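You operate a simulated robot arm through the tools that you are given. There is no shell and no other tool. Be economical: measure what you need, move in short steps, check, and stop when the job is done.

You are at the controls of a simulated two-armed robot. One attempt, no reset.

Task
Fetch the ribbed grey cup and set it on the top of the long grey table. Then open the cloths drawer, put the small purple cloth on the right end of trolley d away in the inside of the cloths drawer and shut the drawer again. Then take the steel can that says "V705" from the top of the long grey table and put it on the right end of trolley a. Then take the ribbed orange cup and leave it in the steel bucket. Then fetch the ribbed purple cup and set it on the right end of trolley c. Then open the door of the wall cupboard. Keep to this order. Set down upright: ribbed grey cup, ribbed purple cup.

It is judged by the outcome, as a careful person would: the job done as asked, and still so three seconds after it is handed in. It fails if anything else is knocked over, pushed out of place, dropped, spilled or broken. Flat cloth is picked up by pressing the open fingertips on it (5 to 10 N) and closing them slowly along it; thin cloth reads only 2 to 8 mm in the jaws.

Robot
Two 7-joint arms with two-finger parallel grippers on one trunk, on a base that drives. Base frame: it is fixed to the floor where the robot stands at the start and does not move with it; the origin is under the middle of the robot, x ahead of it, y to its left, z up; the surface under the hand at the start is at about z = 550. Units: mm, degrees, N and s.
The left shoulder is at the start at [100, 101, 831], the right one opposite. With the tool pointing down near the work surface each hand reaches from about 300 to 580 mm from the robot's upright axis, wherever it stands, measured 20 degrees to its own side. Places, roughly: cloths drawer [-1400, -3200, 700]; door of the wall cupboard [-4400, -3600, 1700]; inside of the cloths drawer [-1400, -3300, 700]; ribbed grey cup (6x6x7 cm) [500, 100, 600]; ribbed orange cup (6x6x7 cm) [-1800, -1100, 800]; ribbed purple cup (6x6x7 cm) [-1600, -3200, 900]; right end of trolley a [500, 200, 600]; right end of trolley c [1000, 100, 600]; small purple cloth (9x6x3 cm) [1700, 100, 600]; steel bucket [-1250, -1500, 500]; steel can [-1000, -1500, 500]; top of the long grey table [-1100, -1500, 600]. Payload 2.4 kg a hand.
The tool frame of a hand sits at the grasp point between the pads (the TCP): z along the fingers, y along the line on which they close. The tips reach 24 mm beyond it. Largest opening 68 mm; finger width 17, thickness 10; the body of the gripper, 40 by 70 mm, starts 41 mm behind the TCP.
Orientation is that of the tool frame in the base frame, as a unit quaternion [w, x, y, z]. With the fingers straight down and closing along the base's y, the tool's x points along the base's -x, its y along +y and its z along -z.

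Tools
- The arms move only by the tool send_rows. It takes "left_moves", "right_moves" or both (then of equal length, played together; a hand with none holds still); each is text: rows parted by semicolons, each of 7 numbers parted by spaces: the shift along the tool's x, y, z in units of 25 mm (1.0 is 25 mm), then the turn, a rotation vector about the tool's x, y, z in units of 5 degrees (1.0 is 5 degrees), then the closure, from 0 (fully open) to 1 (shut). In form: x y z rx ry rz gripper; .... A call has 1 to 20 rows; each row shifts and turns the commanded pose from where the row before left it, along the tool's axes as they then stand. A call with a number of a shift or a turn outside -1 to 1 is refused whole. Rows are played at 5 a second. More than 50 mm and 8.6 degrees between two rows, or a gripper value outside its range, and nothing of the call is played. Where a pose cannot be reached the arm comes as near as it can. A force on the tool above 40 N (or 10 N above the force at the start of the call, whichever is more), or a blocked arm, ends the call early, and 0.2 s more pass. Each finger travels about 72 mm/s and halts on what it meets, pressing with about 27 N; the grip force reading is that of the motor and also rises with nothing between the fingers. The clock runs only during rows and for 0.2 s after the last one: add rows that do not move to give the fingers time. The reply holds the time, the measured pose of the TCP, the force on the tool along the base axes, the opening and the grip force, in the units named above and with some noise, with the torque about the TCP (base axes, N m) and any sound that the robot's microphone picked up.
- Cameras (640 x 400 px; columns grow to the right, rows downward): "scene" is now at [184.4, 36.4, 959.2]; the picture's right is [0.46, -0.89, -0.00], its down [-0.72, -0.37, -0.59] and it looks along [0.52, 0.27, -0.81] (base axes); focal length 214 px, centre (320, 200). "left" rides on the left gripper at [84, -11, -75] in its tool frame; the picture's right is [0.13, 0.99, 0.00], its down [-0.60, 0.08, -0.79] and it looks along [-0.79, 0.10, 0.61] (tool axes); focal length 251 px, centre (320, 200). "right" rides on the right gripper at [84, 11, -75] in its tool frame; the picture's right is [-0.13, 0.99, 0.00], its down [-0.60, -0.08, -0.79] and it looks along [-0.79, -0.10, 0.61] (tool axes); focal length 251 px, centre (320, 200). There is no depth. A picture from a camera that has moved, and an enlarged one, comes with that camera's place and axes in the base frame and with its lens.
- capture(camera): a new picture of that camera. The clock stands still meanwhile.
- raise_lower(by): slides the trunk up (or, below 0, down) by that many mm; the arms and the scene camera ride with it, the base frame stays. It gives what a move gives, with no picture.
- drive_base(legs): drives the robot by 1 to 6 legs, each [ahead, left, turn to the left] in mm, mm and degrees, along the robot's own axes; the way and the turn of a leg run together, so that a leg with both is an arc; at most 1500 mm and 180 degrees a leg. The arms and the cameras ride along, it lands a little off, and it stops where it bumps. It gives what a move gives.
- aim_head(pan, tilt): turns the head with the scene camera to pan (to the left, within 86 degrees either way) and tilt (down, from -29 to 69), counted from straight ahead of the robot. It gives what a move gives.
- zoom(camera, box): a new picture of the part [left, top, right, bottom] of that camera's present view, enlarged. The clock stands still meanwhile.
- close_job(): hands the job in; it is judged then, once.

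Work in short steps. Places have to be worked out from the pictures, the camera data and where the tool is seen: move nearer, look again, correct. Check each grasp and each placing, and mend what went wrong. You have 196 turns and 184 pictures in all, those below and enlarged ones among them. Open the grippers and draw the arms clear of the work before you hand the job in, unless the task says otherwise; then end with one line.

The tools are called after "Call:" by a JSON object that holds its "api" and its "payload". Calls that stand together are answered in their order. send_rows: Moves the arms, as the interface text tells. Its arguments: {"type":"object","properties":{"left_moves":{"type":"string"},"right_moves":{"type":"string"}},"required":[]} The other tools are called the same way: raise_lower (by) slides the trunk up or down; drive_base (legs) drives the base; aim_head (pan, tilt) turns the head that bears the scene camera; capture (camera) takes a picture; zoom (camera, box) takes an enlarged picture of a part of a camera's view; close_job () hands the job in.

At the start:

```text
clock: 0.0
left_eef_pos: [285.3, 297.3, 815.9]
left_orientation: [0.0, 0.0, 1.0, 0.001]
left_force: [-0.3, -0.3, -0.8]
left_moment: [0.01, -0.01, -0.01]
left_opening: 67.8
left_finger_force: 0.0
right_eef_pos: [375.9, 30.4, 794.5]
right_orientation: [0.0, 0.0, 1.0, 0.0]
right_force: [-0.3, 0.2, 0.4]
right_moment: [0.02, -0.01, 0.0]
right_opening: 67.8
right_finger_force: 0.1
trunk travel left (down, up): [-50.0, 800.0]
robot x, y, heading: [-1.6, 2.7, 0.0]
head pan, tilt: [27.5, 53.7]
```

scene: 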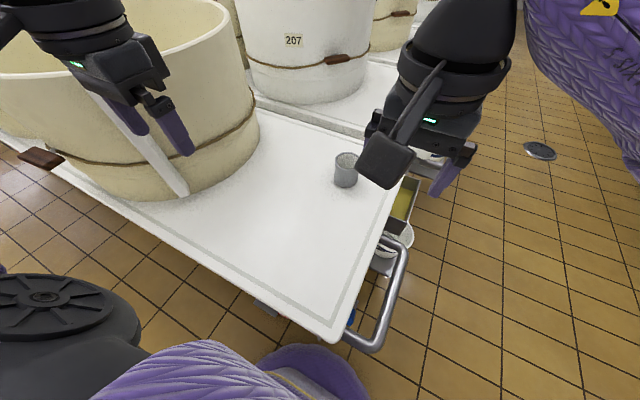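
right: 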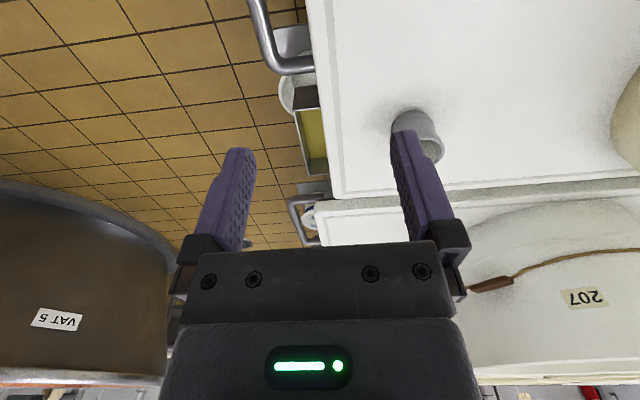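
left: 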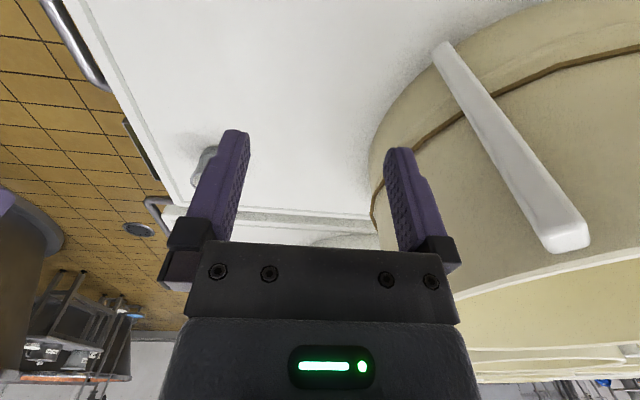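

I judge the grey cup to be at about [530, 145] on the trolley (z 550). I'll bring the right hand towards it, high up, and look again.

Call:
{"api": "send_rows", "payload": {"right_moves": "-0.7 0.92 0.5 0 0 0 0;-0.7 0.92 0.5 0 0 0 0;-0.7 0.92 0.5 0 0 0 0;-0.7 0.92 0.5 0 0 0 0;-0.7 0.92 0.5 0 0 0 0;0 0 0 0 0 0 0"}}

Call:
{"api": "capture", "payload": {"camera": "right"}}

Call:
{"api": "capture", "payload": {"camera": "scene"}}

```text
clock: 1.4
left_eef_pos: [285.5, 297.5, 815.8]
left_orientation: [0.0, 0.0, 1.0, 0.0]
left_force: [-0.6, 1.0, 0.0]
left_moment: [-0.03, 0.0, 0.03]
left_opening: 68.0
left_finger_force: 0.1
right_eef_pos: [447.6, 124.4, 739.0]
right_orientation: [0.001, 0.001, 1.0, 0.001]
right_force: [-0.7, 0.0, 0.5]
right_moment: [-0.02, 0.01, 0.01]
right_opening: 68.0
right_finger_force: 0.1
right hand out of reach, approached as far as the arm can: row 5
trunk travel left (down, up): [-50.0, 800.0]
robot x, y, heading: [-3.3, -0.3, 0.0]
head pan, tilt: [27.5, 53.7]
```

```text
180 pictures are left
camera right: at [363.3, 135.4, 814.7], right [0.13, 0.99, 0.0], down [0.6, -0.08, 0.79], along [0.79, -0.1, -0.61], focal length 251 px, centre (320, 200)
```

right: 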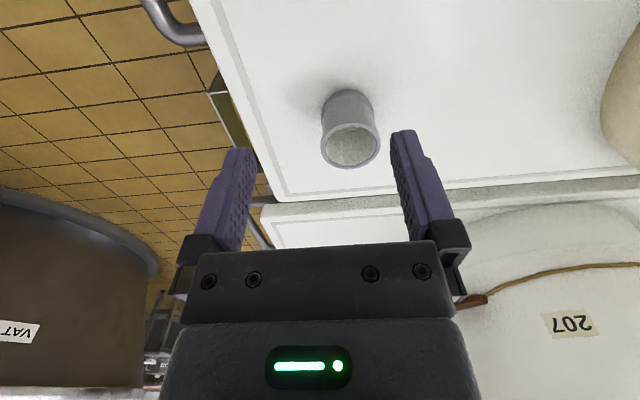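

```text
179 pictures are left
camera scene: at [184.4, 36.4, 959.2], right [0.46, -0.89, 0.0], down [-0.72, -0.37, -0.59], along [0.52, 0.27, -0.81], focal length 214 px, centre (320, 200)
```

scene: 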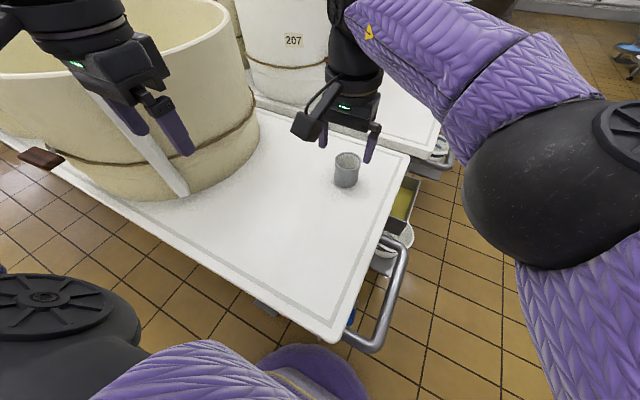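

The cup rim is centred at about [531, 145], out of the right hand's reach, but it suits the left hand. I'll draw the right hand back and bring the left above the cup.

Call:
{"api": "send_rows", "payload": {"right_moves": "0.8 -1 -0.5 0 0 0 0;0.8 -1 -0.5 0 0 0 0;0.8 -1 -0.5 0 0 0 0;0.8 -1 -0.5 0 0 0 0;0.8 -1 -0.5 0 0 0 0;0.4 -1 0 0 0 0 0;0.4 -1 0 0 0 0 0;0 -1 0 0 0 0 0;0 -1 0 0 0 0 0;0 0 0 0 0 0 0;0 0 0 0 0 0 0;0 0 0 0 0 0 0", "left_moves": "0 0 0 0 0 0 0;0 0 0 0 0 0 0;0 0 0 0 0 0 0;-0.85 -0.76 0.3 0 0 0 0;-0.85 -0.76 0.3 0 0 0 0;-0.85 -0.76 0.3 0 0 0 0;-0.85 -0.76 0.3 0 0 0 0;-0.85 -0.76 0.3 0 0 0 0;-0.85 -0.76 0.3 0 0 0 0;-0.85 -0.76 0.3 0 0 0 0;-0.85 -0.76 0.3 0 0 0 0;0 0 0 0 0 0 0"}}

Call:
{"api": "capture", "payload": {"camera": "left"}}

```text
clock: 4.0
left_eef_pos: [453.6, 146.5, 756.5]
left_orientation: [0.0, 0.0, 1.0, 0.0]
left_force: [0.4, 0.0, -0.3]
left_moment: [0.0, -0.02, -0.04]
left_opening: 68.2
left_finger_force: 0.2
right_eef_pos: [328.0, -101.6, 802.7]
right_orientation: [0.001, 0.0, 1.0, 0.0]
right_force: [-0.8, 0.5, -0.4]
right_moment: [-0.01, 0.0, 0.0]
right_opening: 67.9
right_finger_force: 0.1
trunk travel left (down, up): [-50.0, 800.0]
robot x, y, heading: [-0.4, -2.5, 0.1]
head pan, tilt: [27.5, 53.7]
```

```text
178 pictures are left
camera left: at [368.8, 134.6, 831.0], right [-0.13, 0.99, 0.0], down [0.6, 0.08, 0.79], along [0.79, 0.1, -0.61], focal length 251 px, centre (320, 200)
```

left: 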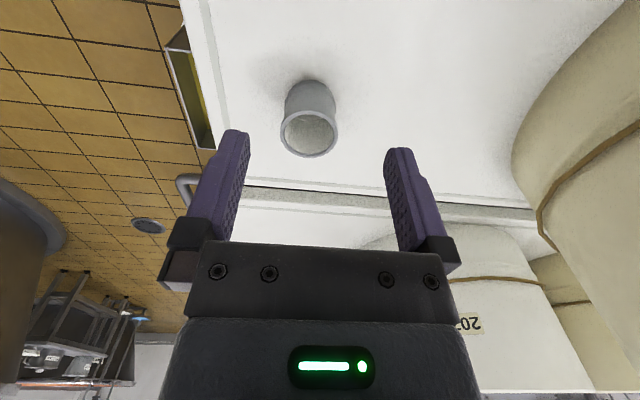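

The rim is at about [532, 144], roughly 58 mm wide. I'll move above it and lower to just over the rim to check the alignment.

Call:
{"api": "send_rows", "payload": {"left_moves": "-0.8 -0.02 0 0 0 0 0;-0.8 -0.02 0 0 0 0 0;-0.8 -0.02 0 0 0 0 0;-0.74 -0.02 0 0 0 0 0;0 0 0.9 0 0 0 0;0 0 0.9 0 0 0 0;0 0 0.9 0 0 0 0;0 0 0.9 0 0 0 0;0 0 0.4 0 0 0 0;0 0 0 0 0 0 0"}}

Call:
{"api": "capture", "payload": {"camera": "left"}}

Call:
{"api": "zoom", "payload": {"camera": "scene", "box": [240, 80, 440, 220]}}

```text
clock: 6.2
left_eef_pos: [497.7, 157.2, 648.4]
left_orientation: [-0.001, -0.001, 1.0, 0.0]
left_force: [-0.3, 0.1, 0.2]
left_moment: [-0.03, 0.02, 0.04]
left_opening: 68.0
left_finger_force: 0.2
left hand out of reach, approached as far as the arm can: row 2, 3, 4
right_eef_pos: [327.5, -100.1, 801.6]
right_orientation: [0.0, 0.001, 1.0, 0.0]
right_force: [-0.3, -0.9, -0.7]
right_moment: [0.02, -0.04, -0.04]
right_opening: 67.9
right_finger_force: 0.1
trunk travel left (down, up): [-50.0, 800.0]
robot x, y, heading: [3.1, 1.1, 0.1]
head pan, tilt: [27.5, 53.7]
```

```text
177 pictures are left
camera left: at [411.8, 146.0, 723.4], right [-0.13, 0.99, 0.0], down [0.6, 0.08, 0.79], along [0.79, 0.1, -0.61], focal length 251 px, centre (320, 200)
```

left: 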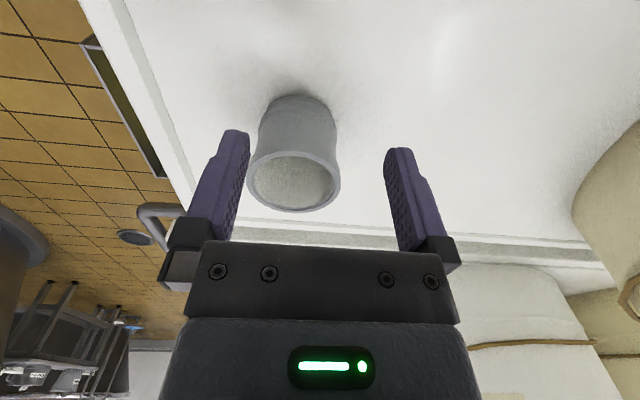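

```text
2.86 times, centred on (340, 150) of scene
camera zoom: at [184.4, 36.3, 959.2], right [0.46, -0.89, 0.0], down [-0.72, -0.37, -0.59], along [0.52, 0.27, -0.81], focal length 613 px, centre (263, 343)
```

zoom: 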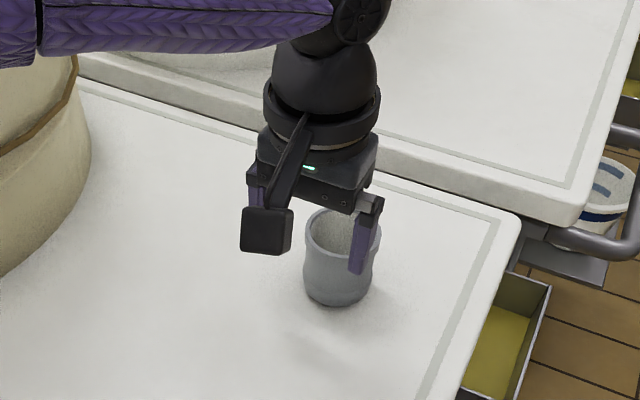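

The left hand is short of reach by about 35 mm. I'll lift and pull it back, then look down in front of the base before a small drive ahead.

Call:
{"api": "send_rows", "payload": {"left_moves": "0 0 -1 0 0 0 0;0 0 -1 0 0 0 0;1 0 0 0 0 0 0;1 0 0 0 0 0 0;0 0 0 0 0 0 0"}}

Call:
{"api": "aim_head", "payload": {"pan": 0, "tilt": 69}}

Call:
{"api": "capture", "payload": {"camera": "scene"}}

```text
clock: 7.4
left_eef_pos: [445.8, 157.1, 699.0]
left_orientation: [-0.001, -0.002, 1.0, 0.0]
left_force: [0.3, 0.0, -0.2]
left_moment: [0.0, 0.03, -0.06]
left_opening: 67.9
left_finger_force: 0.0
right_eef_pos: [327.9, -101.4, 801.9]
right_orientation: [-0.001, 0.0, 1.0, 0.0]
right_force: [0.9, -0.2, -0.5]
right_moment: [0.02, -0.02, 0.01]
right_opening: 68.1
right_finger_force: 0.0
trunk travel left (down, up): [-50.0, 800.0]
robot x, y, heading: [0.5, 2.7, 0.2]
head pan, tilt: [27.5, 53.7]
```

```text
clock: 8.3
left_eef_pos: [445.4, 156.8, 698.5]
left_orientation: [0.0, 0.001, 1.0, 0.0]
left_force: [-0.6, -1.0, 0.4]
left_moment: [-0.05, -0.01, -0.02]
left_opening: 67.9
left_finger_force: 0.0
right_eef_pos: [328.2, -100.4, 801.3]
right_orientation: [0.0, 0.0, 1.0, 0.0]
right_force: [0.6, -0.2, -0.6]
right_moment: [0.0, 0.01, -0.01]
right_opening: 68.2
right_finger_force: 0.1
trunk travel left (down, up): [-50.0, 800.0]
robot x, y, heading: [-0.8, -1.1, 0.0]
head pan, tilt: [0.0, 68.8]
```

```text
175 pictures are left
camera scene: at [175.3, 2.5, 942.2], right [0.0, -1.0, 0.0], down [-0.93, 0.0, -0.36], along [0.36, 0.0, -0.93], focal length 214 px, centre (320, 200)
```

scene: 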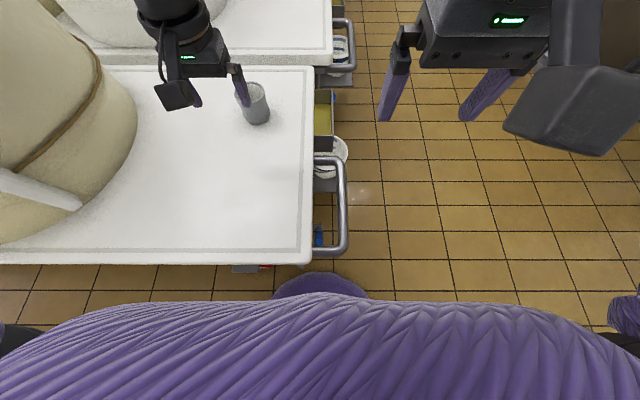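

The base is already at the trolley edge, so rather than driving I'll tilt the hand 30° forward, which brings the wrist back. Then I move above the cup.

Call:
{"api": "send_rows", "payload": {"left_moves": "0 0 0 0 -1 0 0;0 0 0 0 -1 0 0;0 0 0 0 -1 0 0;0 0 0 0 -1 0 0;0 0 0 0 -1 0 0;0 0 0 0 -1 0 0;-0.605 -0.125 0.672 0 0 0 0;-0.605 -0.125 0.672 0 0 0 0;-0.605 -0.125 0.672 0 0 0 0;-0.605 -0.125 0.672 0 0 0 0;0 0 0 0 0 0 0;0 0 0 0 0 0 0"}}

Call:
{"api": "capture", "payload": {"camera": "left"}}

```text
clock: 10.9
left_eef_pos: [531.3, 144.7, 671.6]
left_orientation: [0.26, -0.001, 0.966, 0.001]
left_force: [-0.3, 0.8, -0.1]
left_moment: [-0.02, 0.0, 0.02]
left_opening: 67.9
left_finger_force: 0.1
right_eef_pos: [327.6, -100.3, 801.1]
right_orientation: [0.0, 0.001, 1.0, 0.0]
right_force: [-0.2, 0.7, 0.3]
right_moment: [-0.02, 0.01, 0.02]
right_opening: 68.3
right_finger_force: 0.1
trunk travel left (down, up): [-50.0, 800.0]
robot x, y, heading: [-0.6, -0.1, 0.1]
head pan, tilt: [0.0, 68.8]
```

```text
174 pictures are left
camera left: at [420.4, 133.7, 693.6], right [-0.11, 0.99, -0.06], down [0.13, 0.08, 0.99], along [0.99, 0.1, -0.13], focal length 251 px, centre (320, 200)
```

left: 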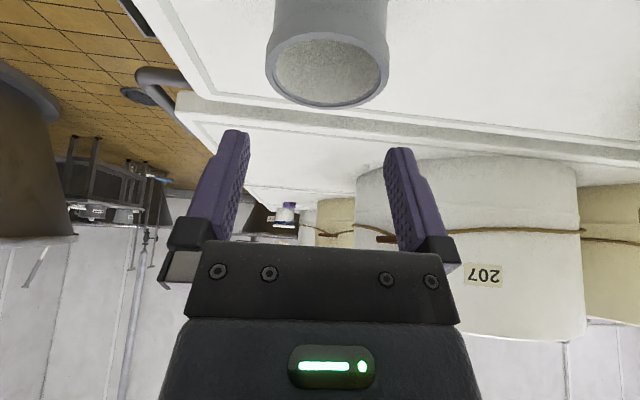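

The alignment is good (rim centre y ≈ 144, x ≈ 528). I'll descend to z ≈ 598 and close.

Call:
{"api": "send_rows", "payload": {"left_moves": "0.36 0 0.623 0 0 0 0;0.36 0 0.623 0 0 0 0;0.36 0 0.623 0 0 0 0;0.36 0 0.623 0 0 0 0;0 0 0 0 0 0 0;0 0 0 0 0 0 0.2;0 0 0 0 0 0 0.4;0 0 0 0 0 0 0.6;0 0 0 0 0 0 0.6"}}

Call:
{"api": "capture", "payload": {"camera": "left"}}

```text
clock: 12.9
left_eef_pos: [529.6, 145.3, 598.6]
left_orientation: [0.259, 0.0, 0.966, 0.0]
left_force: [0.0, -0.4, 0.9]
left_moment: [0.0, 0.01, -0.01]
left_opening: 57.3
left_finger_force: 27.0
right_eef_pos: [326.5, -100.9, 801.9]
right_orientation: [-0.001, 0.0, 1.0, -0.001]
right_force: [0.2, -0.6, 0.1]
right_moment: [0.02, -0.01, 0.01]
right_opening: 68.1
right_finger_force: 0.1
trunk travel left (down, up): [-50.0, 800.0]
robot x, y, heading: [0.6, -0.3, -0.2]
head pan, tilt: [0.0, 68.8]
```

```text
173 pictures are left
camera left: at [420.2, 134.0, 621.6], right [-0.11, 0.99, -0.06], down [0.13, 0.08, 0.99], along [0.99, 0.1, -0.13], focal length 251 px, centre (320, 200)
```

left: 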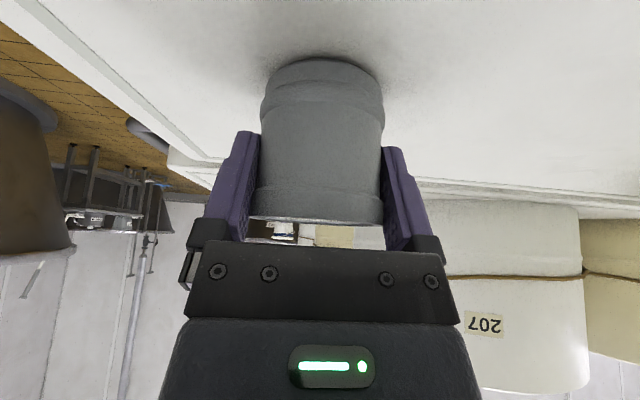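

Gripped at 57 mm. I'll lift 150 mm and draw it in towards the robot, then look around the room with the head.

Call:
{"api": "send_rows", "payload": {"left_moves": "-0.5 0 -0.866 0 0 0 0.7;-0.5 0 -0.866 0 0 0 0.7;-0.5 0 -0.866 0 0 0 0.7;-0.5 0 -0.866 0 0 0 0.7;-0.5 0 -0.866 0 0 0 0.7;-0.5 0 -0.866 0 0 0 0.7;0.9 0 -0.52 0 0 0 0.7;0.9 0 -0.52 0 0 0 0.7;0.9 0 -0.52 0 0 0 0.7;0.9 0 -0.52 0 0 0 0.7;0 0 0 0 0 0 0.7"}}

Call:
{"api": "aim_head", "payload": {"pan": -10, "tilt": 15}}

Call:
{"api": "capture", "payload": {"camera": "scene"}}

Call:
{"api": "aim_head", "payload": {"pan": -85, "tilt": 20}}

Call:
{"api": "capture", "payload": {"camera": "scene"}}

```text
clock: 15.3
left_eef_pos: [429.0, 145.1, 748.9]
left_orientation: [0.259, 0.0, 0.966, 0.0]
left_force: [-0.6, -0.1, -0.9]
left_moment: [0.0, 0.0, -0.02]
left_opening: 56.9
left_finger_force: 27.2
right_eef_pos: [327.3, -100.5, 800.6]
right_orientation: [0.0, 0.0, 1.0, 0.0]
right_force: [0.1, 0.2, -0.6]
right_moment: [-0.05, -0.01, -0.02]
right_opening: 68.1
right_finger_force: 0.1
trunk travel left (down, up): [-50.0, 800.0]
robot x, y, heading: [-1.7, -0.1, 0.2]
head pan, tilt: [0.0, 68.8]
```

```text
clock: 16.6
left_eef_pos: [430.6, 143.9, 749.8]
left_orientation: [0.259, 0.0, 0.966, 0.001]
left_force: [0.4, 0.5, -0.2]
left_moment: [0.0, -0.01, -0.03]
left_opening: 56.9
left_finger_force: 26.9
right_eef_pos: [328.0, -100.2, 801.4]
right_orientation: [0.0, 0.001, 1.0, 0.0]
right_force: [0.0, 0.1, 0.3]
right_moment: [-0.01, -0.01, -0.02]
right_opening: 67.8
right_finger_force: 0.1
trunk travel left (down, up): [-50.0, 800.0]
robot x, y, heading: [0.6, -0.4, 0.2]
head pan, tilt: [-10.0, 15.0]
```

```text
172 pictures are left
camera scene: at [211.3, -13.8, 1017.8], right [-0.17, -0.98, 0.0], down [-0.26, 0.04, -0.97], along [0.95, -0.17, -0.26], focal length 214 px, centre (320, 200)
```

scene: 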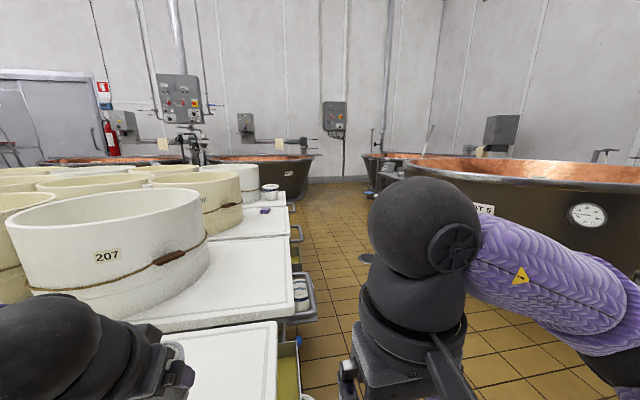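

```text
clock: 18.0
left_eef_pos: [428.6, 144.2, 750.0]
left_orientation: [0.259, 0.0, 0.966, 0.0]
left_force: [0.7, 0.5, -0.6]
left_moment: [0.04, 0.03, 0.02]
left_opening: 56.8
left_finger_force: 27.0
right_eef_pos: [328.3, -101.0, 801.2]
right_orientation: [0.0, 0.0, 1.0, 0.0]
right_force: [0.2, -0.1, -0.1]
right_moment: [0.01, 0.0, 0.02]
right_opening: 68.1
right_finger_force: 0.1
trunk travel left (down, up): [-50.0, 800.0]
robot x, y, heading: [1.4, -0.5, 0.2]
head pan, tilt: [-85.0, 20.0]
```

```text
171 pictures are left
camera scene: at [127.5, -90.3, 1009.8], right [-1.0, -0.09, 0.0], down [-0.03, 0.34, -0.94], along [0.08, -0.94, -0.34], focal length 214 px, centre (320, 200)
```

scene: 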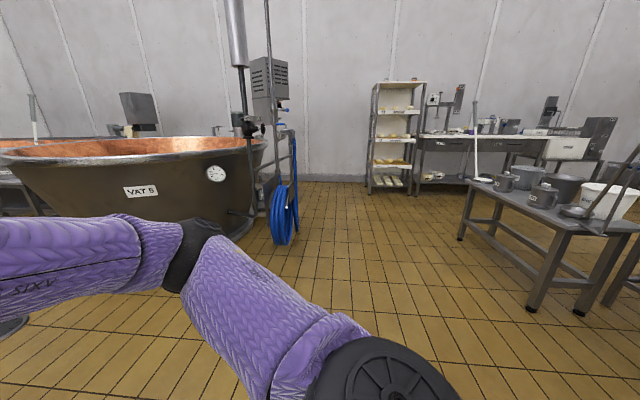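

I can see the grey table on the right (back right of the robot). I'll zoom in on it.

Call:
{"api": "zoom", "payload": {"camera": "scene", "box": [360, 60, 640, 240]}}

```text
2.22 times, centred on (500, 150) of scene
camera zoom: at [127.5, -90.3, 1009.8], right [-1.0, -0.09, 0.0], down [-0.03, 0.34, -0.94], along [0.08, -0.94, -0.34], focal length 477 px, centre (-80, 311)
```

zoom: 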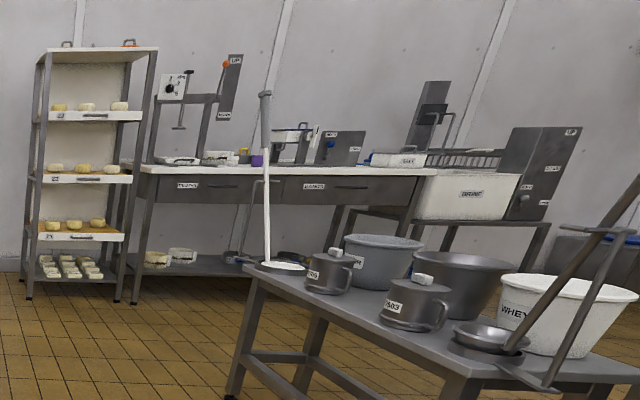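

The grey table's long side faces me (edge near x ≈ -950, y from -1000 to -1950, top about z 550). I'll drive right, turn, and approach in stages.

Call:
{"api": "drive_base", "payload": {"legs": [[0, -700, 0], [0, 0, -90], [400, 0, -45]]}}

Call:
{"api": "aim_head", "payload": {"pan": -15, "tilt": 25}}

Call:
{"api": "capture", "payload": {"camera": "scene"}}

```text
clock: 27.8
left_eef_pos: [-343.3, -1474.6, 749.6]
left_orientation: [0.101, 0.89, 0.375, -0.238]
left_force: [0.5, 0.0, -1.6]
left_moment: [0.01, 0.04, 0.0]
left_opening: 56.7
left_finger_force: 26.9
right_eef_pos: [-445.4, -1231.7, 800.0]
right_orientation: [0.0, 0.921, 0.388, 0.0]
right_force: [0.1, 0.1, -0.1]
right_moment: [0.01, 0.03, -0.02]
right_opening: 67.8
right_finger_force: 0.1
trunk travel left (down, up): [-50.0, 800.0]
robot x, y, heading: [-145.5, -1070.5, -134.3]
head pan, tilt: [-85.0, 20.0]
```

```text
clock: 29.2
left_eef_pos: [-342.5, -1473.5, 748.6]
left_orientation: [0.101, 0.89, 0.375, -0.238]
left_force: [-0.6, -0.5, 0.2]
left_moment: [-0.02, 0.0, 0.01]
left_opening: 56.7
left_finger_force: 26.8
right_eef_pos: [-446.5, -1231.7, 801.5]
right_orientation: [0.001, 0.922, 0.388, 0.0]
right_force: [0.3, -0.4, -0.6]
right_moment: [-0.01, -0.02, 0.02]
right_opening: 67.8
right_finger_force: 0.0
trunk travel left (down, up): [-50.0, 800.0]
robot x, y, heading: [-148.2, -1069.1, -134.6]
head pan, tilt: [-15.0, 25.0]
```

```text
169 pictures are left
camera scene: at [-309.5, -1197.7, 1001.6], right [-0.51, 0.86, 0.0], down [0.36, 0.22, -0.91], along [-0.78, -0.46, -0.42], focal length 214 px, centre (320, 200)
```

scene: 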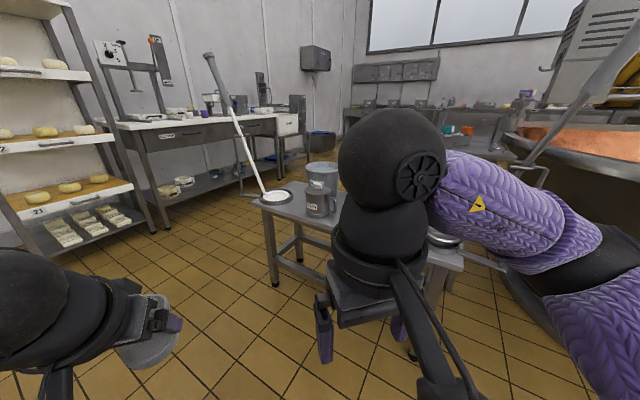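

The table top's front-left corner is near [-960, -1900, 546]. I'll drive to about (-480, -1550) facing the table squarely.

Call:
{"api": "drive_base", "payload": {"legs": [[575, 86, 0], [0, 0, -45.5]]}}

Call:
{"api": "aim_head", "payload": {"pan": 0, "tilt": 45}}

Call:
{"api": "capture", "payload": {"camera": "scene"}}

```text
clock: 34.5
left_eef_pos: [-913.1, -1688.5, 749.5]
left_orientation: [0.001, 0.966, 0.007, -0.259]
left_force: [-0.3, -0.6, 0.0]
left_moment: [-0.02, -0.03, -0.03]
left_opening: 56.6
left_finger_force: 26.6
right_eef_pos: [-815.8, -1443.2, 802.1]
right_orientation: [0.0, 1.0, 0.007, 0.0]
right_force: [0.3, -1.0, -0.2]
right_moment: [0.02, 0.02, 0.02]
right_opening: 68.1
right_finger_force: 0.1
trunk travel left (down, up): [-50.0, 800.0]
robot x, y, heading: [-490.4, -1536.8, -179.0]
head pan, tilt: [-15.0, 25.0]
```

```text
clock: 35.4
left_eef_pos: [-912.7, -1688.8, 748.3]
left_orientation: [0.002, 0.966, 0.007, -0.259]
left_force: [-0.4, -0.8, 0.2]
left_moment: [-0.02, -0.03, 0.01]
left_opening: 56.5
left_finger_force: 26.4
right_eef_pos: [-814.5, -1443.2, 802.4]
right_orientation: [0.0, 1.0, 0.007, 0.0]
right_force: [-1.0, -0.6, 0.0]
right_moment: [-0.02, -0.03, -0.01]
right_opening: 68.2
right_finger_force: 0.1
trunk travel left (down, up): [-50.0, 800.0]
robot x, y, heading: [-487.4, -1538.5, -179.1]
head pan, tilt: [0.0, 45.0]
```

```text
168 pictures are left
camera scene: at [-688.8, -1538.5, 971.1], right [-0.01, 1.0, 0.0], down [0.71, 0.01, -0.71], along [-0.71, -0.01, -0.71], focal length 214 px, centre (320, 200)
```

scene: 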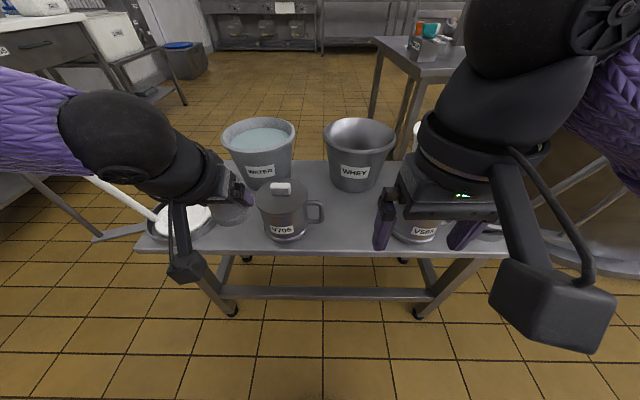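

The V705 can (with handle) is left of centre, the steel "WHEY" bucket is behind, and the clear spot for the cup is around [-1050, -1450]. I'll check what stands to my right before shifting that way.

Call:
{"api": "aim_head", "payload": {"pan": -65, "tilt": 25}}

Call:
{"api": "capture", "payload": {"camera": "scene"}}

Call:
{"api": "capture", "payload": {"camera": "right"}}

```text
clock: 36.7
left_eef_pos: [-911.8, -1687.8, 750.3]
left_orientation: [0.002, 0.966, 0.007, -0.259]
left_force: [-0.7, 0.4, -0.8]
left_moment: [-0.01, -0.01, -0.01]
left_opening: 56.8
left_finger_force: 26.9
right_eef_pos: [-816.3, -1442.4, 801.9]
right_orientation: [0.0, 1.0, 0.006, -0.001]
right_force: [-0.7, 0.1, 0.1]
right_moment: [0.02, -0.01, 0.0]
right_opening: 68.1
right_finger_force: 0.2
trunk travel left (down, up): [-50.0, 800.0]
robot x, y, heading: [-485.2, -1539.5, -179.2]
head pan, tilt: [-65.0, 25.0]
```

```text
167 pictures are left
camera scene: at [-647.6, -1454.5, 1001.6], right [0.9, 0.44, 0.0], down [0.18, -0.38, -0.91], along [-0.4, 0.82, -0.42], focal length 214 px, centre (320, 200)
```

scene: 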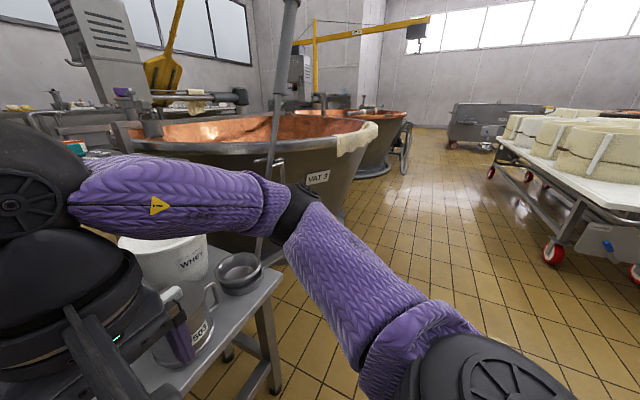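

```text
166 pictures are left
camera right: at [-731.4, -1452.1, 876.5], right [-0.12, -0.99, 0.0], down [-0.61, 0.07, 0.79], along [-0.79, 0.09, -0.61], focal length 251 px, centre (320, 200)
```

right: 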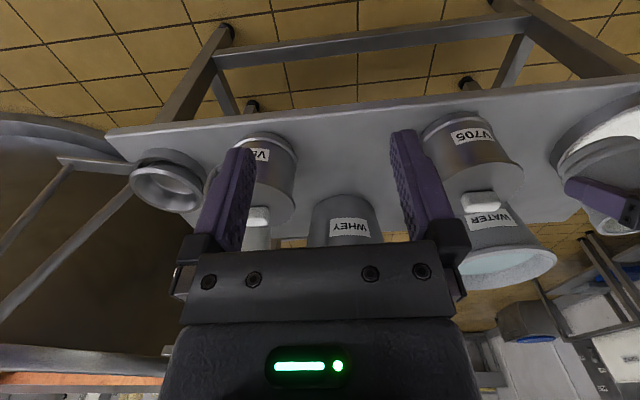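

The ladle stands to the right, so rather than shifting sideways I'll turn right about 25°. That brings the left hand in front of the free spot and swings the right elbow away from the table.

Call:
{"api": "drive_base", "payload": {"legs": [[0, 0, -25], [50, 0, 0]]}}

Call:
{"api": "aim_head", "payload": {"pan": 20, "tilt": 45}}

Call:
{"api": "capture", "payload": {"camera": "scene"}}

Call:
{"api": "capture", "payload": {"camera": "left"}}

```text
clock: 38.9
left_eef_pos: [-983.3, -1474.6, 748.5]
left_orientation: [-0.054, 0.945, -0.201, -0.253]
left_force: [-1.0, -0.9, -0.2]
left_moment: [-0.01, -0.01, -0.01]
left_opening: 56.7
left_finger_force: 27.3
right_eef_pos: [-790.2, -1292.0, 802.3]
right_orientation: [0.0, 0.978, -0.208, 0.0]
right_force: [-0.1, -0.1, 0.4]
right_moment: [-0.01, -0.01, 0.04]
right_opening: 67.9
right_finger_force: 0.1
trunk travel left (down, up): [-50.0, 800.0]
robot x, y, heading: [-533.6, -1517.9, 155.7]
head pan, tilt: [-65.0, 25.0]
```

```text
clock: 40.5
left_eef_pos: [-983.0, -1474.6, 750.1]
left_orientation: [-0.055, 0.944, -0.202, -0.253]
left_force: [0.2, 0.0, -0.1]
left_moment: [0.01, -0.03, -0.02]
left_opening: 56.5
left_finger_force: 27.5
right_eef_pos: [-791.4, -1292.6, 802.6]
right_orientation: [0.0, 0.978, -0.21, 0.0]
right_force: [0.5, -0.6, 0.3]
right_moment: [0.02, 0.03, -0.02]
right_opening: 68.2
right_finger_force: 0.1
trunk travel left (down, up): [-50.0, 800.0]
robot x, y, heading: [-530.0, -1514.6, 155.9]
head pan, tilt: [20.0, 45.0]
```

```text
165 pictures are left
camera scene: at [-724.1, -1460.2, 971.1], right [0.07, 1.0, 0.0], down [0.71, -0.05, -0.71], along [-0.71, 0.05, -0.71], focal length 214 px, centre (320, 200)
```

scene: 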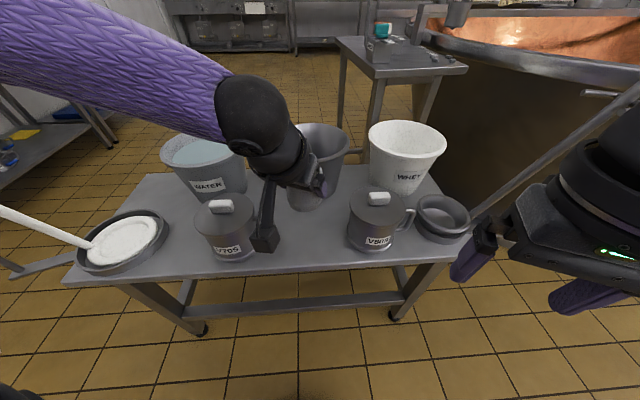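

```text
164 pictures are left
camera left: at [-878.4, -1508.7, 772.3], right [-0.3, -0.95, -0.06], down [-0.15, -0.02, 0.99], along [-0.94, 0.31, -0.13], focal length 251 px, centre (320, 200)
```

left: 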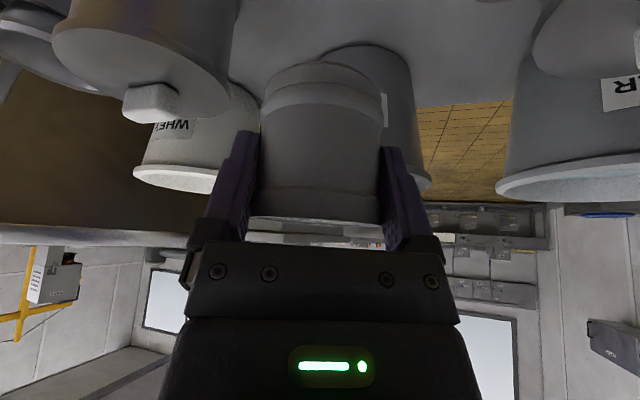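

The free spot is about [-1030, -1455]. That is 51 mm straight ahead of the hand, so I move ahead and then down to just above the top.

Call:
{"api": "send_rows", "payload": {"left_moves": "-0.59 0.02 0.34 0 0 0 0.7;-0.59 0.02 0.34 0 0 0 0.7;-0.59 0.02 0.34 0 0 0 0.7;0.467 0 0.808 0 0 0 0.7;0.467 0 0.808 0 0 0 0.7;0.467 0 0.808 0 0 0 0.7;0.467 0 0.808 0 0 0 0.7;0.467 0 0.808 0 0 0 0.7;0.467 0 0.808 0 0 0 0.7;0 0 0 0 0 0 0.7"}}

Call:
{"api": "capture", "payload": {"camera": "left"}}

Call:
{"api": "zoom", "payload": {"camera": "scene", "box": [160, 100, 460, 290]}}

```text
clock: 42.7
left_eef_pos: [-1031.3, -1453.9, 609.1]
left_orientation: [-0.054, 0.945, -0.202, -0.253]
left_force: [-0.6, -0.4, -0.8]
left_moment: [0.02, 0.0, 0.0]
left_opening: 56.4
left_finger_force: 26.8
right_eef_pos: [-791.2, -1292.6, 802.1]
right_orientation: [0.001, 0.978, -0.209, -0.001]
right_force: [0.4, -0.9, 0.2]
right_moment: [-0.02, 0.01, 0.03]
right_opening: 68.0
right_finger_force: 0.1
trunk travel left (down, up): [-50.0, 800.0]
robot x, y, heading: [-534.6, -1516.2, 155.8]
head pan, tilt: [20.0, 45.0]
```

```text
163 pictures are left
camera left: at [-926.0, -1489.3, 633.0], right [-0.3, -0.95, -0.06], down [-0.15, -0.02, 0.99], along [-0.94, 0.31, -0.13], focal length 251 px, centre (320, 200)
```

left: 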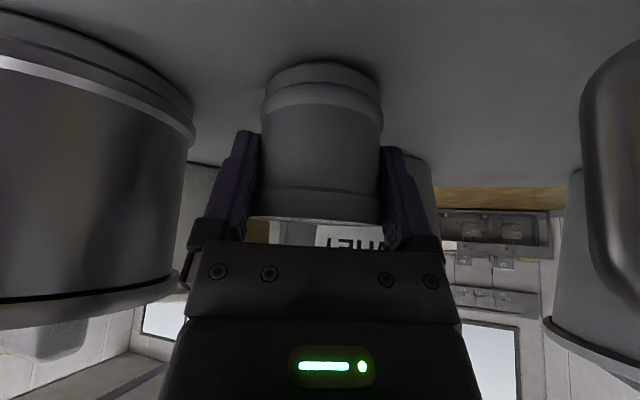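

```text
2.11 times, centred on (310, 195) of scene
camera zoom: at [-724.2, -1460.3, 971.1], right [0.07, 1.0, 0.0], down [0.71, -0.05, -0.71], along [-0.7, 0.05, -0.71], focal length 452 px, centre (341, 210)
```

zoom: 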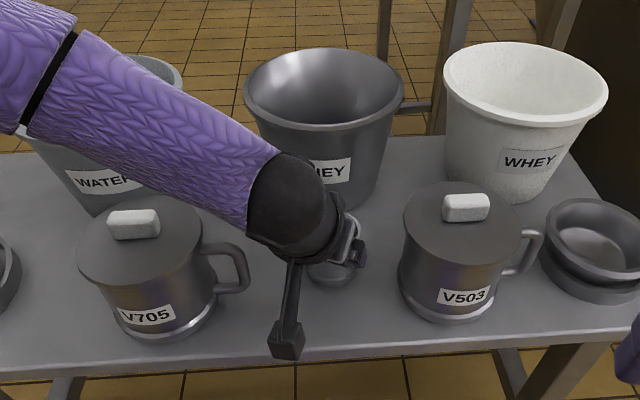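

Clear all round, and the cup is a few centimetres above the table. I'll lower it in small steps until contact.

Call:
{"api": "send_rows", "payload": {"left_moves": "0.06 0 0.104 0 0 0 0.7;0.06 0 0.104 0 0 0 0.7;0.06 0 0.104 0 0 0 0.7;0 0 0 0 0 0 0.7"}}

Call:
{"api": "capture", "payload": {"camera": "left"}}

```text
clock: 43.7
left_eef_pos: [-1029.8, -1454.3, 601.5]
left_orientation: [-0.055, 0.944, -0.202, -0.254]
left_force: [-5.0, -3.2, 19.3]
left_moment: [-0.02, 0.44, -0.01]
left_opening: 56.5
left_finger_force: 26.4
right_eef_pos: [-790.5, -1292.7, 802.7]
right_orientation: [0.0, 0.978, -0.208, 0.0]
right_force: [-0.5, 1.1, -0.4]
right_moment: [-0.01, 0.03, -0.02]
right_opening: 68.1
right_finger_force: 0.1
trunk travel left (down, up): [-50.0, 800.0]
robot x, y, heading: [-532.3, -1515.5, 155.9]
head pan, tilt: [20.0, 45.0]
```

```text
161 pictures are left
camera left: at [-925.3, -1489.0, 624.5], right [-0.3, -0.95, -0.06], down [-0.15, -0.02, 0.99], along [-0.94, 0.31, -0.13], focal length 251 px, centre (320, 200)
```

left: 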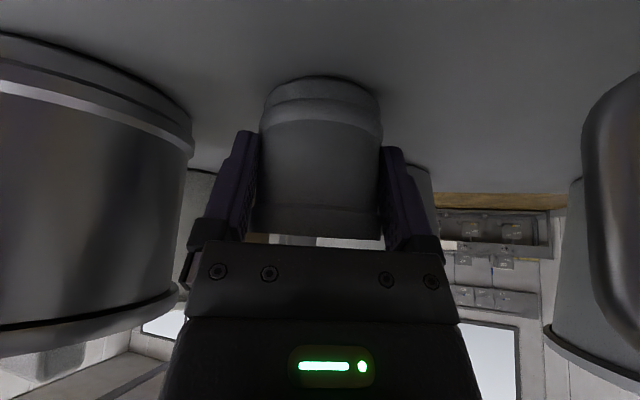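

Contact: the table top is at about z 553. I open slowly and lift straight up, then pull back.

Call:
{"api": "send_rows", "payload": {"left_moves": "-0.02 0 -0.03 0 0 0 0.6;0 0 0 0 0 0 0.1;0 0 0 0 0 0 0;0 0 0 0 0 0 0;-0.25 0 -0.433 0 0 0 0;-0.5 0 -0.866 0 0 0 0;-0.5 0 -0.866 0 0 0 0;-0.5 0 -0.866 0 0 0 0;-0.5 0 -0.866 0 0 0 0;-0.5 0 -0.866 0 0 0 0;0.866 0 -0.5 0 0 0 0;0.866 0 -0.5 0 0 0 0;0.866 0 -0.5 0 0 0 0;0.866 0 -0.5 0 0 0 0;0.866 0 -0.5 0 0 0 0;0 0 0 0 0 0 0"}}

Call:
{"api": "capture", "payload": {"camera": "scene"}}

```text
clock: 47.1
left_eef_pos: [-926.2, -1501.3, 743.3]
left_orientation: [-0.054, 0.945, -0.201, -0.252]
left_force: [-0.5, 0.8, 0.1]
left_moment: [-0.02, -0.02, 0.01]
left_opening: 68.1
left_finger_force: 0.1
left hand out of reach, approached as far as the arm can: row 15
right_eef_pos: [-791.5, -1292.0, 801.9]
right_orientation: [0.0, 0.978, -0.209, 0.0]
right_force: [-0.4, -0.5, -0.5]
right_moment: [-0.02, 0.03, 0.01]
right_opening: 68.1
right_finger_force: 0.0
trunk travel left (down, up): [-50.0, 800.0]
robot x, y, heading: [-532.0, -1517.4, 155.7]
head pan, tilt: [20.0, 45.0]
```

```text
160 pictures are left
camera scene: at [-724.1, -1460.3, 971.1], right [0.07, 1.0, 0.0], down [0.71, -0.05, -0.71], along [-0.71, 0.05, -0.71], focal length 214 px, centre (320, 200)
```

scene: 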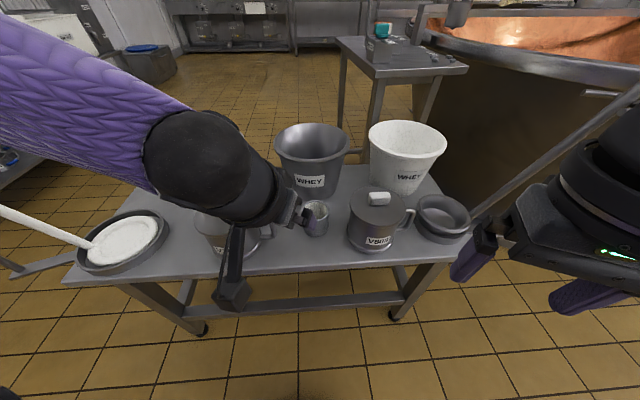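

The grey cup stands on the table. I straighten the left hand, back off, and drive towards the bench with the cloths drawer, keeping wide of the ladle stick at the table's far end.

Call:
{"api": "send_rows", "payload": {"left_moves": "0 0 0 0 1 0 0;0 0 0 0 1 0 0;0 0 0 0 1 0 0;0 0 0 0 1 0 0;0 0 0 0 1 0 0;0 0 0 0 1 0 0;0 0 -1 0 0 0 0;0 0 -1 0 0 0 0;0 0 0 0 0 0 0"}}

Call:
{"api": "drive_base", "payload": {"legs": [[-200, 0, 0], [0, 0, 114], [950, 0, 0], [0, -850, 0]]}}

Call:
{"api": "aim_head", "payload": {"pan": -10, "tilt": 20}}

Call:
{"api": "capture", "payload": {"camera": "scene"}}

```text
clock: 49.1
left_eef_pos: [-925.9, -1497.7, 792.8]
left_orientation: [-0.001, 0.978, -0.209, 0.001]
left_force: [0.0, -0.2, -0.3]
left_moment: [0.02, 0.0, 0.0]
left_opening: 68.1
left_finger_force: 0.0
right_eef_pos: [-790.2, -1292.2, 801.1]
right_orientation: [0.0, 0.978, -0.209, 0.0]
right_force: [-0.1, -0.3, -0.1]
right_moment: [0.01, 0.0, -0.03]
right_opening: 68.0
right_finger_force: 0.2
trunk travel left (down, up): [-50.0, 800.0]
robot x, y, heading: [-533.8, -1516.8, 155.9]
head pan, tilt: [20.0, 45.0]
```

```text
clock: 64.2
left_eef_pos: [-1066.1, -2910.5, 792.8]
left_orientation: [0.0, 0.711, 0.703, 0.0]
left_force: [0.3, -0.6, -0.9]
left_moment: [0.01, 0.03, 0.02]
left_opening: 68.3
left_finger_force: 0.1
right_eef_pos: [-1309.1, -2869.8, 801.2]
right_orientation: [0.0, 0.71, 0.704, 0.0]
right_force: [-0.2, -0.7, -0.1]
right_moment: [-0.01, -0.01, -0.03]
right_opening: 68.2
right_finger_force: 0.1
trunk travel left (down, up): [-50.0, 800.0]
robot x, y, heading: [-1204.3, -2546.1, -90.6]
head pan, tilt: [20.0, 45.0]
```

```text
clock: 65.1
left_eef_pos: [-1064.7, -2910.7, 792.7]
left_orientation: [0.0, 0.711, 0.703, 0.0]
left_force: [0.8, -1.0, 0.6]
left_moment: [-0.01, 0.01, 0.0]
left_opening: 68.1
left_finger_force: 0.1
right_eef_pos: [-1309.0, -2868.5, 801.2]
right_orientation: [0.0, 0.711, 0.704, 0.0]
right_force: [0.1, 0.3, 0.2]
right_moment: [-0.03, 0.01, 0.01]
right_opening: 68.0
right_finger_force: 0.0
trunk travel left (down, up): [-50.0, 800.0]
robot x, y, heading: [-1206.9, -2535.6, -90.5]
head pan, tilt: [-10.0, 20.0]
```

```text
159 pictures are left
camera scene: at [-1224.4, -2752.5, 1009.7], right [-0.98, 0.18, 0.0], down [0.06, 0.34, -0.94], along [-0.17, -0.92, -0.34], focal length 214 px, centre (320, 200)
```

scene: 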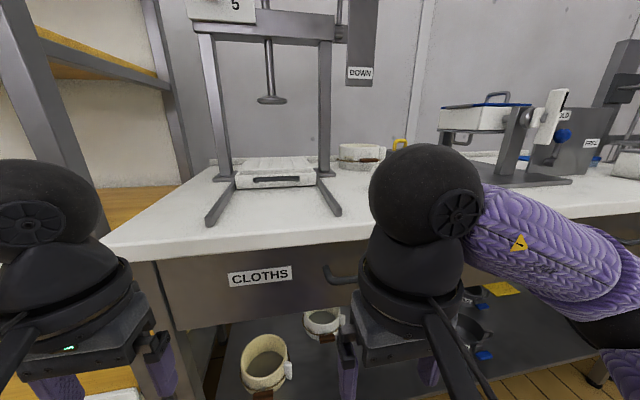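

The cloths drawer is right ahead, with its handle hidden behind the right hand. I'll look with the right wrist camera.

Call:
{"api": "capture", "payload": {"camera": "right"}}

Call:
{"api": "capture", "payload": {"camera": "left"}}

```text
158 pictures are left
camera right: at [-1297.7, -2786.0, 876.5], right [0.99, -0.14, 0.0], down [-0.09, -0.6, 0.79], along [-0.11, -0.79, -0.61], focal length 251 px, centre (320, 200)
```

right: 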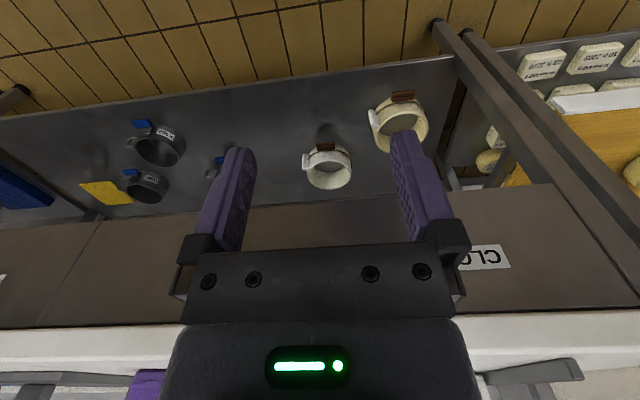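

```text
157 pictures are left
camera left: at [-1076.7, -2826.5, 868.0], right [0.99, 0.12, 0.0], down [0.07, -0.6, 0.79], along [0.09, -0.79, -0.61], focal length 251 px, centre (320, 200)
```

left: 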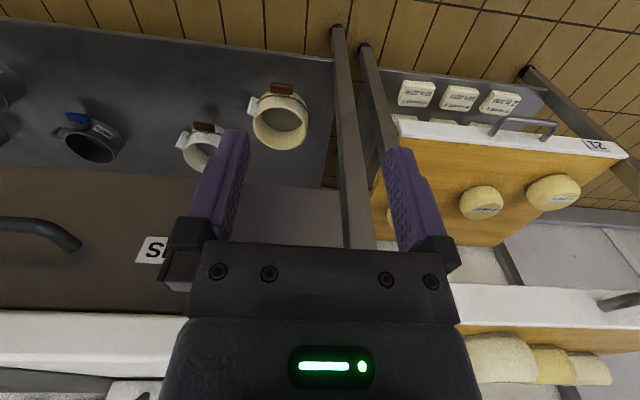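

The handle's near end is around [-1300, -3085, 737]. I'll move the right hand forward a bit and pitch it towards horizontal so the fingers can take the bar from the front, then look.

Call:
{"api": "send_rows", "payload": {"right_moves": "-1 0 0 0 0 0 0;-1 0 0 0 0 0 0;-1 0 0 0 0 0 0;-1 0 0 0 0 0 0;0 0 0 0 -1 0 0;0 0 0 0 -1 0 0;0 0 0 0 -1 0 0;0 0 0 0 -1 0 0;0 0 0 0 -1 0 0;0 0 0 0 -1 0 0;0 0 0 0 -1 0 0;0 0 0 0 -1 0 0;0 0 0 0 -1 0 0;0 0 0 0 -1 0 0;0 0 0 0 -1 0 0;0 0 0 0 -1 0 0;0 0 0 0 -1 0 0;0 0 0 0 -1 0 0;0 0 0 0 0 0 0"}}

Call:
{"api": "capture", "payload": {"camera": "scene"}}

Call:
{"api": "capture", "payload": {"camera": "right"}}

```text
clock: 69.1
left_eef_pos: [-1065.4, -2912.3, 793.0]
left_orientation: [-0.001, 0.711, 0.703, 0.0]
left_force: [0.8, 0.5, 0.1]
left_moment: [0.0, 0.03, 0.02]
left_opening: 68.0
left_finger_force: 0.1
right_eef_pos: [-1306.9, -2978.2, 804.1]
right_orientation: [0.404, 0.582, 0.577, -0.407]
right_force: [-0.2, 0.2, -0.3]
right_moment: [-0.02, -0.03, -0.01]
right_opening: 68.2
right_finger_force: 0.0
right hand out of reach, approached as far as the arm can: row 18
trunk travel left (down, up): [-50.0, 800.0]
robot x, y, heading: [-1206.4, -2541.6, -90.2]
head pan, tilt: [-10.0, 20.0]
```

```text
156 pictures are left
camera scene: at [-1224.5, -2752.5, 1009.7], right [-0.98, 0.18, 0.0], down [0.06, 0.34, -0.94], along [-0.17, -0.92, -0.34], focal length 214 px, centre (320, 200)
```

scene: 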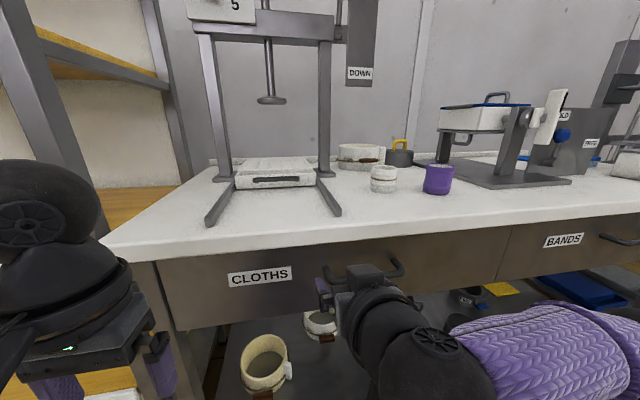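

```text
155 pictures are left
camera right: at [-1295.1, -2879.1, 749.0], right [0.99, -0.05, 0.12], down [-0.07, 0.54, 0.84], along [-0.11, -0.84, 0.53], focal length 251 px, centre (320, 200)
```

right: 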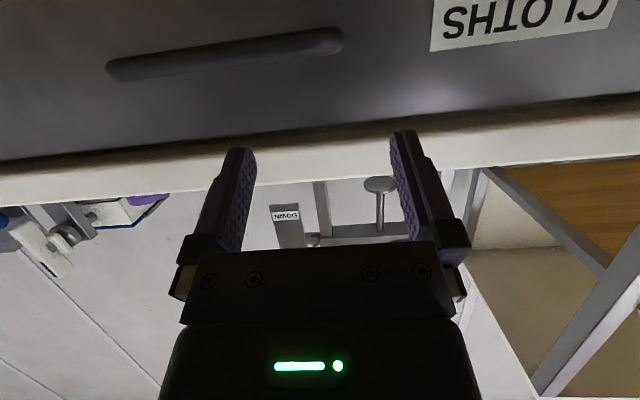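

The handle bar centre is at about [-1369, -3070, 747], roughly 146 mm long. I'll roll the right gripper 90° so the fingers close vertically.

Call:
{"api": "send_rows", "payload": {"right_moves": "0 0 0 0 0 1 0;0 0 0 0 0 1 0;0 0 0 0 0 1 0;0 0 0 0 0 1 0;0 0 0 0 0 1 0;0 0 0 0 0 1 0;0 0 0 0 0 1 0;0 0 0 0 0 1 0;0 0 0 0 0 1 0;0 0 0 0 0 1 0;0 0 0 0 0 1 0;0 0 0 0 0 1 0;0 0 0 0 0 1 0;0 0 0 0 0 1 0;0 0 0 0 0 1 0;0 0 0 0 0 1 0;0 0 0 0 0 1 0;0 0 0 0 0 1 0;0 0 0 0 0 0 0"}}

Call:
{"api": "capture", "payload": {"camera": "right"}}

```text
clock: 73.1
left_eef_pos: [-1065.7, -2910.8, 793.2]
left_orientation: [0.0, 0.711, 0.703, 0.001]
left_force: [-0.5, -0.1, -0.6]
left_moment: [0.0, -0.01, 0.0]
left_opening: 68.1
left_finger_force: 0.0
right_eef_pos: [-1306.0, -2979.8, 802.5]
right_orientation: [0.574, 0.819, -0.005, -0.003]
right_force: [-0.4, 0.4, 0.2]
right_moment: [0.0, 0.03, -0.03]
right_opening: 67.9
right_finger_force: 0.1
trunk travel left (down, up): [-50.0, 800.0]
robot x, y, heading: [-1205.2, -2541.1, -90.4]
head pan, tilt: [-10.0, 20.0]
```

```text
154 pictures are left
camera right: at [-1222.8, -2913.1, 838.9], right [-0.13, -0.34, 0.93], down [-0.6, 0.78, 0.2], along [-0.79, -0.53, -0.31], focal length 251 px, centre (320, 200)
```

right: 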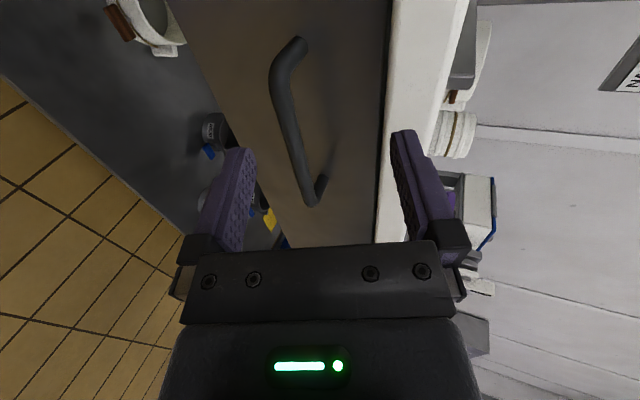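

The fingers now close vertically. I move in front of the bar centre, staying about 40 mm short of it, and check.

Call:
{"api": "send_rows", "payload": {"right_moves": "-0.63 -0.382 0.618 0 0 0 0;-0.63 -0.382 0.618 0 0 0 0;-0.63 -0.382 0.618 0 0 0 0;-0.63 -0.382 0.618 0 0 0 0;0 0 0 0 0 0 0"}}

Call:
{"api": "capture", "payload": {"camera": "right"}}

Call:
{"api": "capture", "payload": {"camera": "scene"}}

```text
clock: 74.3
left_eef_pos: [-1066.5, -2911.4, 793.5]
left_orientation: [0.0, 0.711, 0.704, 0.0]
left_force: [-0.4, -0.7, 0.1]
left_moment: [-0.02, -0.01, 0.03]
left_opening: 68.0
left_finger_force: 0.1
right_eef_pos: [-1379.7, -3023.5, 752.8]
right_orientation: [0.571, 0.821, -0.005, -0.002]
right_force: [-0.3, -0.1, -0.2]
right_moment: [0.02, -0.01, -0.02]
right_opening: 67.9
right_finger_force: 0.1
right hand out of reach, approached as far as the arm can: row 4
trunk travel left (down, up): [-50.0, 800.0]
robot x, y, heading: [-1206.9, -2544.0, -90.6]
head pan, tilt: [-10.0, 20.0]
```

```text
153 pictures are left
camera right: at [-1295.4, -2958.0, 788.7], right [-0.13, -0.34, 0.93], down [-0.6, 0.78, 0.2], along [-0.79, -0.53, -0.31], focal length 251 px, centre (320, 200)
```

right: 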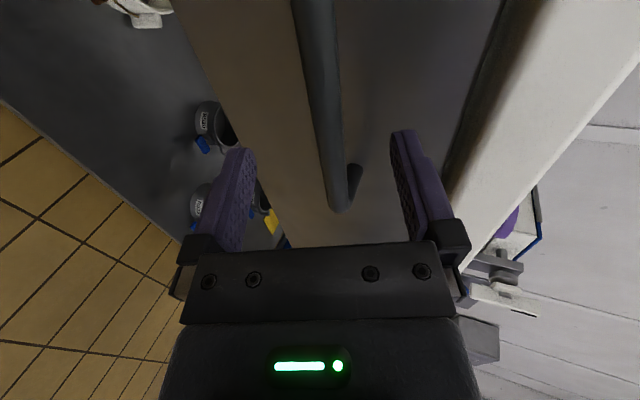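

```text
152 pictures are left
camera scene: at [-1224.6, -2752.5, 1009.7], right [-0.98, 0.18, 0.0], down [0.06, 0.34, -0.94], along [-0.17, -0.92, -0.34], focal length 214 px, centre (320, 200)
```

scene: 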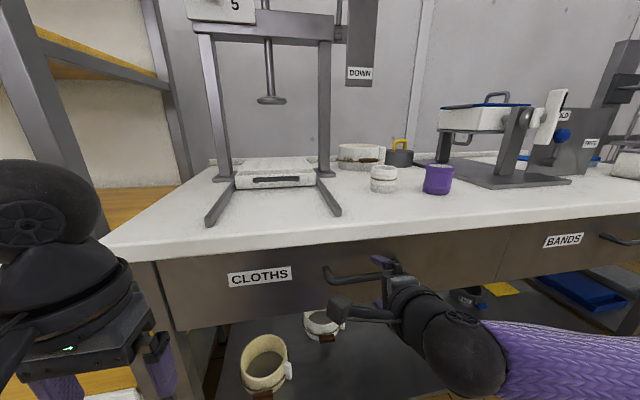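

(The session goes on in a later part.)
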